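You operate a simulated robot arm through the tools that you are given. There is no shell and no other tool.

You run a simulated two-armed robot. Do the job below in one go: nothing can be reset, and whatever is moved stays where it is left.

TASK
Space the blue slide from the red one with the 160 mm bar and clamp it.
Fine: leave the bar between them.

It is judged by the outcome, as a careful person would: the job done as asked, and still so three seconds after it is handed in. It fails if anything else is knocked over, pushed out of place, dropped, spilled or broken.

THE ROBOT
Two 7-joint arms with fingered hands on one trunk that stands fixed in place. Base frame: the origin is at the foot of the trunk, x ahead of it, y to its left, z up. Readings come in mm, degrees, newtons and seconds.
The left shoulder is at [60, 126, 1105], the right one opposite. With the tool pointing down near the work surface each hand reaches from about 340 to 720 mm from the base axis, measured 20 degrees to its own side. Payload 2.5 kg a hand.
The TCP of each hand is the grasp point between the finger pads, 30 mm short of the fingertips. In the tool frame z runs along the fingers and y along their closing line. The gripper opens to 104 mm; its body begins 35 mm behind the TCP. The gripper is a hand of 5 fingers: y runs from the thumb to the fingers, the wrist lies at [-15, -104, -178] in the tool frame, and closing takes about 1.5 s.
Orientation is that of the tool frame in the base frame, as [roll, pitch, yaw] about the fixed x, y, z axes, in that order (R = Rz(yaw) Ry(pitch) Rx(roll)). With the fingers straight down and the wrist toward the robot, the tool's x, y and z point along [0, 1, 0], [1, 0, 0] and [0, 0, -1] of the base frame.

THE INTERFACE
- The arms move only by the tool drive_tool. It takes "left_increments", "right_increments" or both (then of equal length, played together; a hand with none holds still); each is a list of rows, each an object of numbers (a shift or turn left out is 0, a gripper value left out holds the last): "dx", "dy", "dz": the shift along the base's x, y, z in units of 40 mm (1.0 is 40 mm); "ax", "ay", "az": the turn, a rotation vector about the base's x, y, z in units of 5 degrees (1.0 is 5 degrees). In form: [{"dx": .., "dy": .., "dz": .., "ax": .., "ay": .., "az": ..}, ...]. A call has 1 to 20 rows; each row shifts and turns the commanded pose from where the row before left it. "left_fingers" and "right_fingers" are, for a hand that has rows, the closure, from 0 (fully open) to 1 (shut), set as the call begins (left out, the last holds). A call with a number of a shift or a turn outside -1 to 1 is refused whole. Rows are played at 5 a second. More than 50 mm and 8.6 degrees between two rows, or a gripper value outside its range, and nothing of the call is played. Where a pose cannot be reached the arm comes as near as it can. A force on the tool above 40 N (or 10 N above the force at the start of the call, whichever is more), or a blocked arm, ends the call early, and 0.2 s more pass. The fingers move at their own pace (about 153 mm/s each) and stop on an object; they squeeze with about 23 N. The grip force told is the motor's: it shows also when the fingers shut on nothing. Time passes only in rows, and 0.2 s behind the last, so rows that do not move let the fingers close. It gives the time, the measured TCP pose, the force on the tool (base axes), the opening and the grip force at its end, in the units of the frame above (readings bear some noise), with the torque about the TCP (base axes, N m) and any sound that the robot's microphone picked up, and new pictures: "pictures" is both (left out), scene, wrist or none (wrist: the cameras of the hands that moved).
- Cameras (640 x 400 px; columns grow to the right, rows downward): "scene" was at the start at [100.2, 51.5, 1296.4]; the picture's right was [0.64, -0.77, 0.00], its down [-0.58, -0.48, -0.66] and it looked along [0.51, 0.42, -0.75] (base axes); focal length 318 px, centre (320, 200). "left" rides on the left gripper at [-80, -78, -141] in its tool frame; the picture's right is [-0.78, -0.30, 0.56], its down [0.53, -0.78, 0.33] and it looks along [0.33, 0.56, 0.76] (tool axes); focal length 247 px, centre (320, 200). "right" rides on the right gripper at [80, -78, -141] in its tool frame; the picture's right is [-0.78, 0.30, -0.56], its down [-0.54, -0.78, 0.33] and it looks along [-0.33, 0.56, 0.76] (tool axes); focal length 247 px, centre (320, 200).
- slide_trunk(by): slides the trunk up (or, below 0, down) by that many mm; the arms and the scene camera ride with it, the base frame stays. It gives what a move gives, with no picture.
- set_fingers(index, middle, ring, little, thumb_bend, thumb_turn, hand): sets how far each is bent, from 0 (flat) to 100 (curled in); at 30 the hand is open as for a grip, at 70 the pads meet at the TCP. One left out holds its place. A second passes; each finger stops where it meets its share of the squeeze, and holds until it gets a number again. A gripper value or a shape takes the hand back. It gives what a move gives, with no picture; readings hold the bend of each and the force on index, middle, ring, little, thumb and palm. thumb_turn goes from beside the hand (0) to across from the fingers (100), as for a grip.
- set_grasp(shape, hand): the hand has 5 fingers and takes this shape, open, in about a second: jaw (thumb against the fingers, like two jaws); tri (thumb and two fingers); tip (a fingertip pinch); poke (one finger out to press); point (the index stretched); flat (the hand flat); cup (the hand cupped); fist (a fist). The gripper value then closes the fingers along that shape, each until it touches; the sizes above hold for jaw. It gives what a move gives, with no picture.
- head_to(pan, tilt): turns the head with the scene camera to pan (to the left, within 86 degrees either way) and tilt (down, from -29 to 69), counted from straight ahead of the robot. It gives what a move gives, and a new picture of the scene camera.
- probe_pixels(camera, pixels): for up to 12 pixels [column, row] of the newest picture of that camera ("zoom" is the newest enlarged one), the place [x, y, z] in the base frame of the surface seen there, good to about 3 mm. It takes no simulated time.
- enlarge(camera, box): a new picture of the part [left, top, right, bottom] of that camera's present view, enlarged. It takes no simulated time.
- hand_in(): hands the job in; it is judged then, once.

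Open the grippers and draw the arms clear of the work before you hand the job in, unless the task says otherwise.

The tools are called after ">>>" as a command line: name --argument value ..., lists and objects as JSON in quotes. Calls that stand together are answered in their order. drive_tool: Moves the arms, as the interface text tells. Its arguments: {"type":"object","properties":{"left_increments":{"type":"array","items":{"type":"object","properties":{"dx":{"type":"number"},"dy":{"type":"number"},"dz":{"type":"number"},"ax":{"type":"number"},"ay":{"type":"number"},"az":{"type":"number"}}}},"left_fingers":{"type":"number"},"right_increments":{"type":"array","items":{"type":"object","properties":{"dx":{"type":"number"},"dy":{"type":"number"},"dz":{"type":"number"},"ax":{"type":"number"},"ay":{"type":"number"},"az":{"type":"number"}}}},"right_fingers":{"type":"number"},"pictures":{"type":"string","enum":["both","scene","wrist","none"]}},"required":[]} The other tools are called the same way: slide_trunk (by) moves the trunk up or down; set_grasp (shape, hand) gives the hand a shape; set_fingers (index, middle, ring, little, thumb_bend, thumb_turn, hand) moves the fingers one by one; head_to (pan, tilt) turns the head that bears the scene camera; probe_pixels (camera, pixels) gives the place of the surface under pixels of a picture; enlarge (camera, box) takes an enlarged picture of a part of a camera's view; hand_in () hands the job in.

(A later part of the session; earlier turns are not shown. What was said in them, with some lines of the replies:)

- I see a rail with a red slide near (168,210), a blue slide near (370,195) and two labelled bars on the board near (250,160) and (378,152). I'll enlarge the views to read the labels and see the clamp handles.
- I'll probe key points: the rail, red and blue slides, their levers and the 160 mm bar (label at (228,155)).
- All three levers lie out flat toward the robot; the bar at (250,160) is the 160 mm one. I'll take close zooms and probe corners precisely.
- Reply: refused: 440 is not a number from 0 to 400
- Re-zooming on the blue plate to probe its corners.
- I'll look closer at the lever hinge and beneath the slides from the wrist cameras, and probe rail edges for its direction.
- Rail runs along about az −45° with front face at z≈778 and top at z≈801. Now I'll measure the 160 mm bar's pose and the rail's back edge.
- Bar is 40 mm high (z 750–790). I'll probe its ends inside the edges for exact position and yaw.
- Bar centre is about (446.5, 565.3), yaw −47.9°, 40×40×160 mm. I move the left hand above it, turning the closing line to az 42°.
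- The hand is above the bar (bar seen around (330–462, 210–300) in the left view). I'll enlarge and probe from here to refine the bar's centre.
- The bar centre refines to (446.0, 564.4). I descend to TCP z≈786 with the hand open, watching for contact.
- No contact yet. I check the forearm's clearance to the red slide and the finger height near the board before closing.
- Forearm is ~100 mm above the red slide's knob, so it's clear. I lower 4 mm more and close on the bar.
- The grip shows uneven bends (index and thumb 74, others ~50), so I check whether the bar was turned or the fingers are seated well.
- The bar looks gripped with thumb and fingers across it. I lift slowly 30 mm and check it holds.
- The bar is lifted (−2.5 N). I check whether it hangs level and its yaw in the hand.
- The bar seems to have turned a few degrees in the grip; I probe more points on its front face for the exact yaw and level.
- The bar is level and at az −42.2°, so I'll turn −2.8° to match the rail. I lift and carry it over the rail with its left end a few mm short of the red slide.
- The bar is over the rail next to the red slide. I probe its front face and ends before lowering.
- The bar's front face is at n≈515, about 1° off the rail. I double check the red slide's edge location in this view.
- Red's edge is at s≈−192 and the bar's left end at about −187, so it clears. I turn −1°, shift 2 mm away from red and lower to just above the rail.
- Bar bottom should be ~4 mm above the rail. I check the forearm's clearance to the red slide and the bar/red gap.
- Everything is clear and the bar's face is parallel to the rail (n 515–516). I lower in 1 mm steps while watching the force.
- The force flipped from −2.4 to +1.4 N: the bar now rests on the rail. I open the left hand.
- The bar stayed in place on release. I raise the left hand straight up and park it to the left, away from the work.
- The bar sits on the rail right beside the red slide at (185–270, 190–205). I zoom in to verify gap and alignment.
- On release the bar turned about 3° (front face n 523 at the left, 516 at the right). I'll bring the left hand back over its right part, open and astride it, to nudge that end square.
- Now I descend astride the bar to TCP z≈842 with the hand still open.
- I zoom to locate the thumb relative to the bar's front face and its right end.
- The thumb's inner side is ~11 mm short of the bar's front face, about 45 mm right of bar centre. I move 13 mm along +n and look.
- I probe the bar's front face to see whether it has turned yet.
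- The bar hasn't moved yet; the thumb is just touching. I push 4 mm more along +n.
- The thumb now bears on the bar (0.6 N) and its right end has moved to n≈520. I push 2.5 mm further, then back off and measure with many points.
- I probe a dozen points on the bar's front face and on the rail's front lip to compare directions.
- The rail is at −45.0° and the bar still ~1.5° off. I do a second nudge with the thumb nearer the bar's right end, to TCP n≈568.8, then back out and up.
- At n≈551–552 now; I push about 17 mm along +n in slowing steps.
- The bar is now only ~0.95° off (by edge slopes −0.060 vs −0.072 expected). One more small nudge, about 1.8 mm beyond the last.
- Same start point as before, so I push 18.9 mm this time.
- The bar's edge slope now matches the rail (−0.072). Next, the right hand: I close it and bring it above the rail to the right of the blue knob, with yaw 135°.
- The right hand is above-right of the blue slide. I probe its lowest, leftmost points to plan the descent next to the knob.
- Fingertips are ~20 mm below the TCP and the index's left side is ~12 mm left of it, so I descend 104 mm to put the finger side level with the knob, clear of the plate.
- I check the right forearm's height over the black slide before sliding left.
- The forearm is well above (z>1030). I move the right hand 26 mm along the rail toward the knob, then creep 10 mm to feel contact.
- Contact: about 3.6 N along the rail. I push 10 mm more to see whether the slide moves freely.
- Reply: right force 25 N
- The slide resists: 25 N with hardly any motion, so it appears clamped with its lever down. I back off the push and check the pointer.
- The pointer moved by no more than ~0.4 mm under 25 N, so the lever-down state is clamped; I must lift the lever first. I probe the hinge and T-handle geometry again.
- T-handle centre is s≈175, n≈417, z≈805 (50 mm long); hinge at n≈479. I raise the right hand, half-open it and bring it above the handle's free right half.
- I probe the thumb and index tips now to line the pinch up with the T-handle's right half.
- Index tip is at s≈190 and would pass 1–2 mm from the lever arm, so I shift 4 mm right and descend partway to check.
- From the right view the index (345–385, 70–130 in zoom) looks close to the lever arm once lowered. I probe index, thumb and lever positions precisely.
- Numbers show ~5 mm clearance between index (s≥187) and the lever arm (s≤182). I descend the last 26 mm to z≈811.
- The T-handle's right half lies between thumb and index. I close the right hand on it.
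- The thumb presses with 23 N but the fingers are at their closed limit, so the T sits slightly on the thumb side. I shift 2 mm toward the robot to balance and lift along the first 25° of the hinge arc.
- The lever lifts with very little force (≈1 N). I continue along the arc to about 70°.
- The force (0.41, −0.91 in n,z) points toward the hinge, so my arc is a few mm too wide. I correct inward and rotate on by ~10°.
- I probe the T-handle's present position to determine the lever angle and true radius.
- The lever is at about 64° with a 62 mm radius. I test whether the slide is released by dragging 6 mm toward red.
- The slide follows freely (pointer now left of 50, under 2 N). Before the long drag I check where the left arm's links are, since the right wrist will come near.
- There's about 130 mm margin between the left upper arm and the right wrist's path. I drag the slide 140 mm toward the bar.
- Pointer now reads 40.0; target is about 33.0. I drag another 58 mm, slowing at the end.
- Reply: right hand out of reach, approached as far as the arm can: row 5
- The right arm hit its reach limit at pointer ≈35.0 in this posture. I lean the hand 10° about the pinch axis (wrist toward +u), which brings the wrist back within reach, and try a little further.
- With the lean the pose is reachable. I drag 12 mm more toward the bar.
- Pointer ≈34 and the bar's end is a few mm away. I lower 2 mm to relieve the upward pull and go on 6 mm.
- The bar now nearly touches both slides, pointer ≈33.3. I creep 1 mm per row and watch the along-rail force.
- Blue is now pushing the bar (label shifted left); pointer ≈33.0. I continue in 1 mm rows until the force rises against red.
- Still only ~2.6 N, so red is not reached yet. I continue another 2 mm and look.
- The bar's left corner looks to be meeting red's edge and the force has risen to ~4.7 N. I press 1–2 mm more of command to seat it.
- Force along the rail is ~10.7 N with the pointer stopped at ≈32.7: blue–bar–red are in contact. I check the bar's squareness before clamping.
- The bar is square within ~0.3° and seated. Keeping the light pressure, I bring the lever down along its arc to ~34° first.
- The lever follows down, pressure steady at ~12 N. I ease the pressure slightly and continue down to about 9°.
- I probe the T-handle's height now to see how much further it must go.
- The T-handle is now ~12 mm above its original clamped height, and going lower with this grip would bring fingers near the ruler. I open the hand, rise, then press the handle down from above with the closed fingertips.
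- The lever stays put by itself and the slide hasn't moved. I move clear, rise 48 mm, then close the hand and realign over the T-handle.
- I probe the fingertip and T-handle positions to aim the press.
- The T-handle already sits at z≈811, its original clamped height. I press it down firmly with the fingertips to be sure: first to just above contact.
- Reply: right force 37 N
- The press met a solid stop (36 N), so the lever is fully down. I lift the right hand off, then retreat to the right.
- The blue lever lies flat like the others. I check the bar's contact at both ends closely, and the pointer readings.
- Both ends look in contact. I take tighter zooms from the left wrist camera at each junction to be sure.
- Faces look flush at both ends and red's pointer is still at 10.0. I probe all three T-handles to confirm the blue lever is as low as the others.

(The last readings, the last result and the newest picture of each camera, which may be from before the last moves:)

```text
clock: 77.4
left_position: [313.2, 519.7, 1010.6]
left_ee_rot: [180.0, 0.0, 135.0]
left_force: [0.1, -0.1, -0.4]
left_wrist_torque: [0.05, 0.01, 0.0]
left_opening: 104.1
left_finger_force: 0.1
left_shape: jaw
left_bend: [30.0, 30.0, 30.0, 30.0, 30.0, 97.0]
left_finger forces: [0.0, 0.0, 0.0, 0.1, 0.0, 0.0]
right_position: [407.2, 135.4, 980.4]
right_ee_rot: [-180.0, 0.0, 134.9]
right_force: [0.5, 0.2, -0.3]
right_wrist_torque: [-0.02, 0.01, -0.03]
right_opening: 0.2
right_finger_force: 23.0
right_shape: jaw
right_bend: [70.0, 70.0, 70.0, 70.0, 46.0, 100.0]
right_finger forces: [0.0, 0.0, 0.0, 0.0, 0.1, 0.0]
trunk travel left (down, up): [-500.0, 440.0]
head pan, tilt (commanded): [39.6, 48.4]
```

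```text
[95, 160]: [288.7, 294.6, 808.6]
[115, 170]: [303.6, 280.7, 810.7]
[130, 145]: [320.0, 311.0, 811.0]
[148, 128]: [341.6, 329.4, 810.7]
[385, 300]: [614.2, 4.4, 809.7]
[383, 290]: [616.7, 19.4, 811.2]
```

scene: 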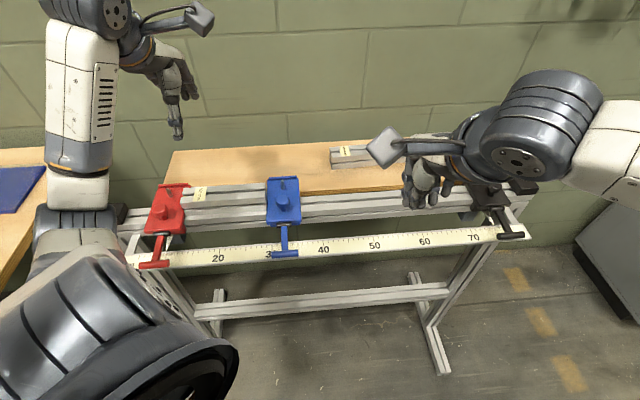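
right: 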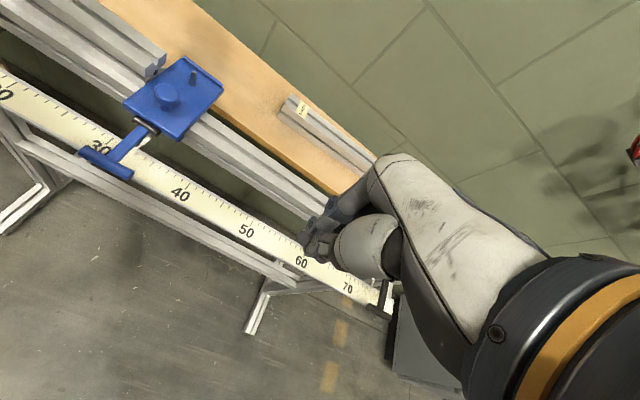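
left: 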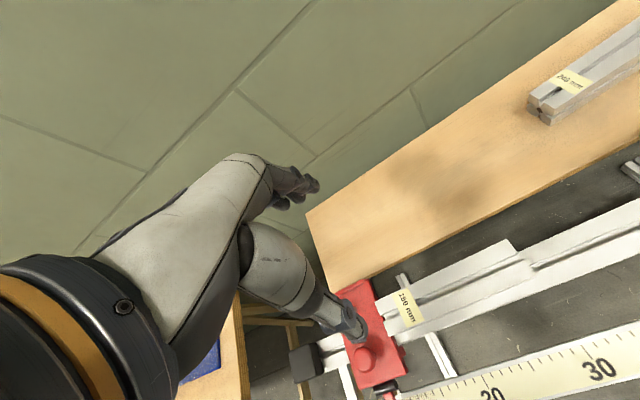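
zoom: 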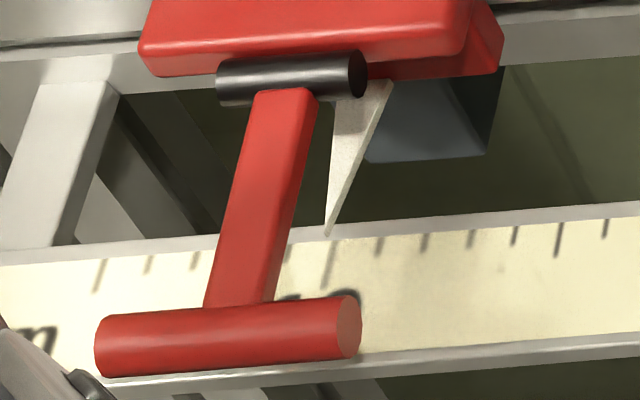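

The blue lever is at the same height as the red and black ones (z≈809–812), so it's clamped. I open the right hand and draw both arms up and clear.

>>> drive_tool --right_increments '[{"dy": -0.6, "dz": 0.4}, {"dy": -0.8, "dz": 0.4}, {"dy": -0.8, "dz": 0.3}, {"dy": -0.8}, {"dy": -0.6}, {}, {}, {}]' --left_increments '[{"dz": 0.5}, {"dz": 0.5, "dy": 0.3}, {"dz": 0.3, "dy": 0.4, "dx": -0.3}, {"dy": 0.4, "dx": -0.3}, {"dy": 0.4, "dx": -0.3}, {}, {}, {}]' --right_fingers 0 --left_fingers 0

>>> enlarge --camera "scene" --box '[130, 150, 330, 290]'

```text
clock: 79.2
left_position: [276.6, 580.1, 1061.2]
left_ee_rot: [-179.9, 0.0, 135.0]
left_force: [0.0, -0.9, 0.2]
left_wrist_torque: [0.02, 0.0, 0.0]
left_opening: 104.0
left_finger_force: 0.0
left_shape: jaw
left_bend: [30.0, 30.0, 30.0, 30.0, 30.0, 97.0]
left_finger forces: [0.0, 0.0, 0.0, 0.0, 0.0, 0.0]
right_position: [407.0, -8.9, 1024.4]
right_ee_rot: [179.9, 0.0, 134.9]
right_force: [-0.4, -0.1, 0.2]
right_wrist_torque: [0.02, 0.02, 0.01]
right_opening: 103.8
right_finger_force: 0.0
right_shape: jaw
right_bend: [30.0, 30.0, 30.0, 30.0, 30.0, 98.0]
right_finger forces: [0.1, 0.0, 0.0, 0.0, 0.0, 0.0]
trunk travel left (down, up): [-500.0, 440.0]
head pan, tilt (commanded): [39.6, 48.4]
```

scene: 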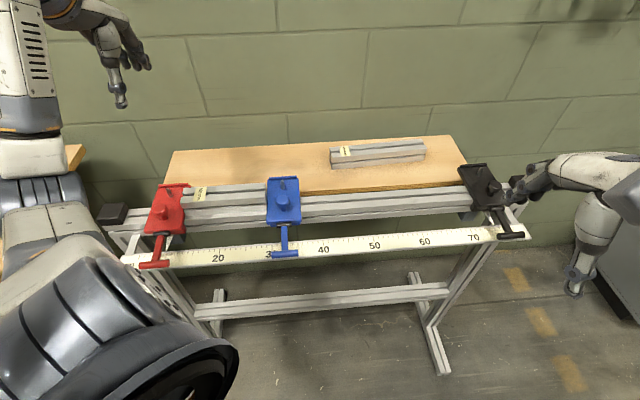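
right: 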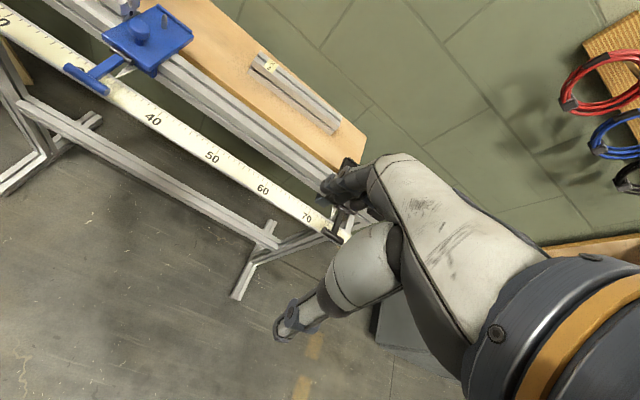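
left: 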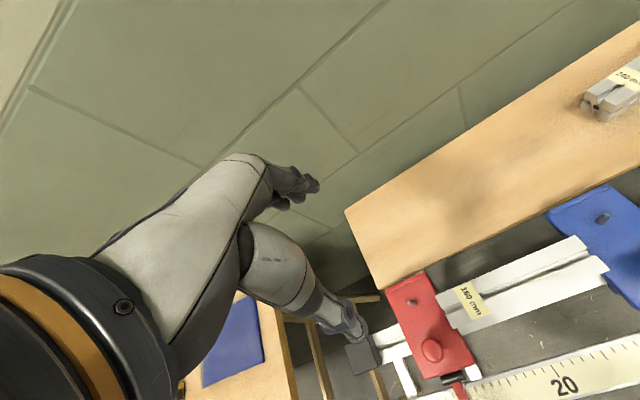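

```text
2.86 times, centred on (230, 220) of scene
```

zoom: 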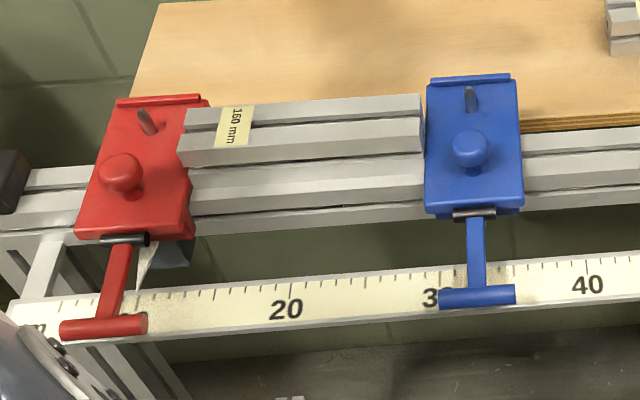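

All parts are in place and the arms are clear. One last zoom from the left camera on the bar's left end against red and right end against blue.

>>> enlarge --camera "left" --box '[420, 275, 500, 345]'

>>> enlarge --camera "left" --box '[560, 200, 640, 280]'

>>> enlarge --camera "right" --box '[40, 0, 200, 110]'

```text
5.71 times, centred on (460, 310) of left
```

zoom: 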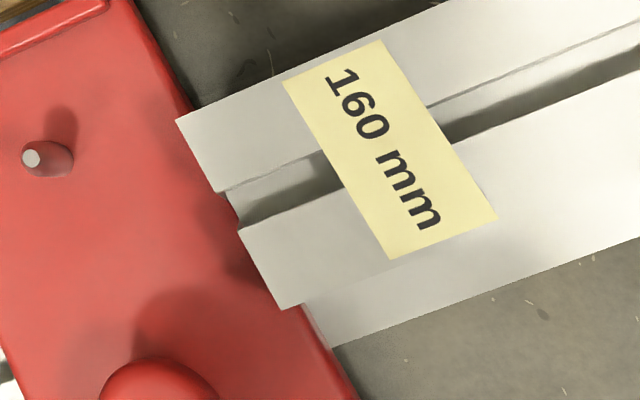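

```text
5.00 times, centred on (600, 240) of left
```

zoom: 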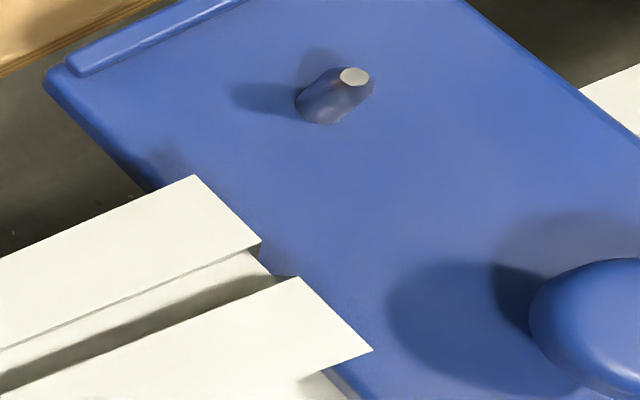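

```text
3.64 times, centred on (120, 55) of right
```

zoom: 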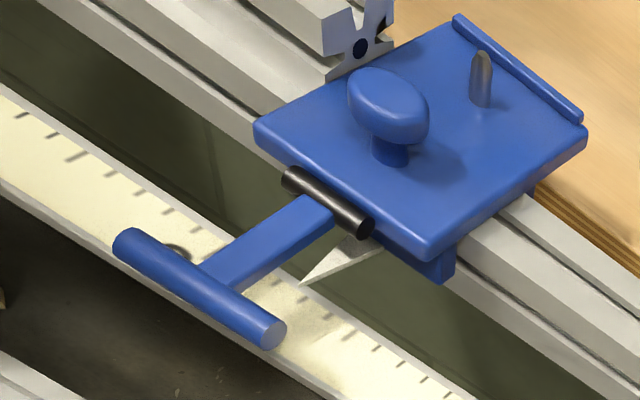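

The bar is flush between the red and blue slides, the blue lever is down like the clamped ones, and nothing else has moved. I hand the job in.

>>> hand_in

```text
The job is handed in.
```

I spaced the blue slide from the red one with the 160 mm bar and clamped it there. I left the bar between them and have handed the job in.

- **Spacing:** In the camera views the bar sits flush against both slides, in line with the rail to within about 0.3°. Red's pointer still reads 10.0 and blue's read about 32.7 just before clamping. I judged the contact by eye and by the pushing force, since probing is only good to about 3 mm.
- **Clamp:** Blue was clamped at the start, so I lifted its lever to free it, slid it over and lowered the lever again. It now sits as low as the red and black levers and held firm when pressed down with about 36 N. I did not test the clamp by pushing on the slide afterwards.
- **Red slide:** It may have crept about 0.5 mm to the left while I pressed the bar against it with roughly 12 N. That is close to the limit of what I could measure.
- **Everything else:** The 240 mm bar and the black slide look undisturbed. Both hands are open and both arms are clear.
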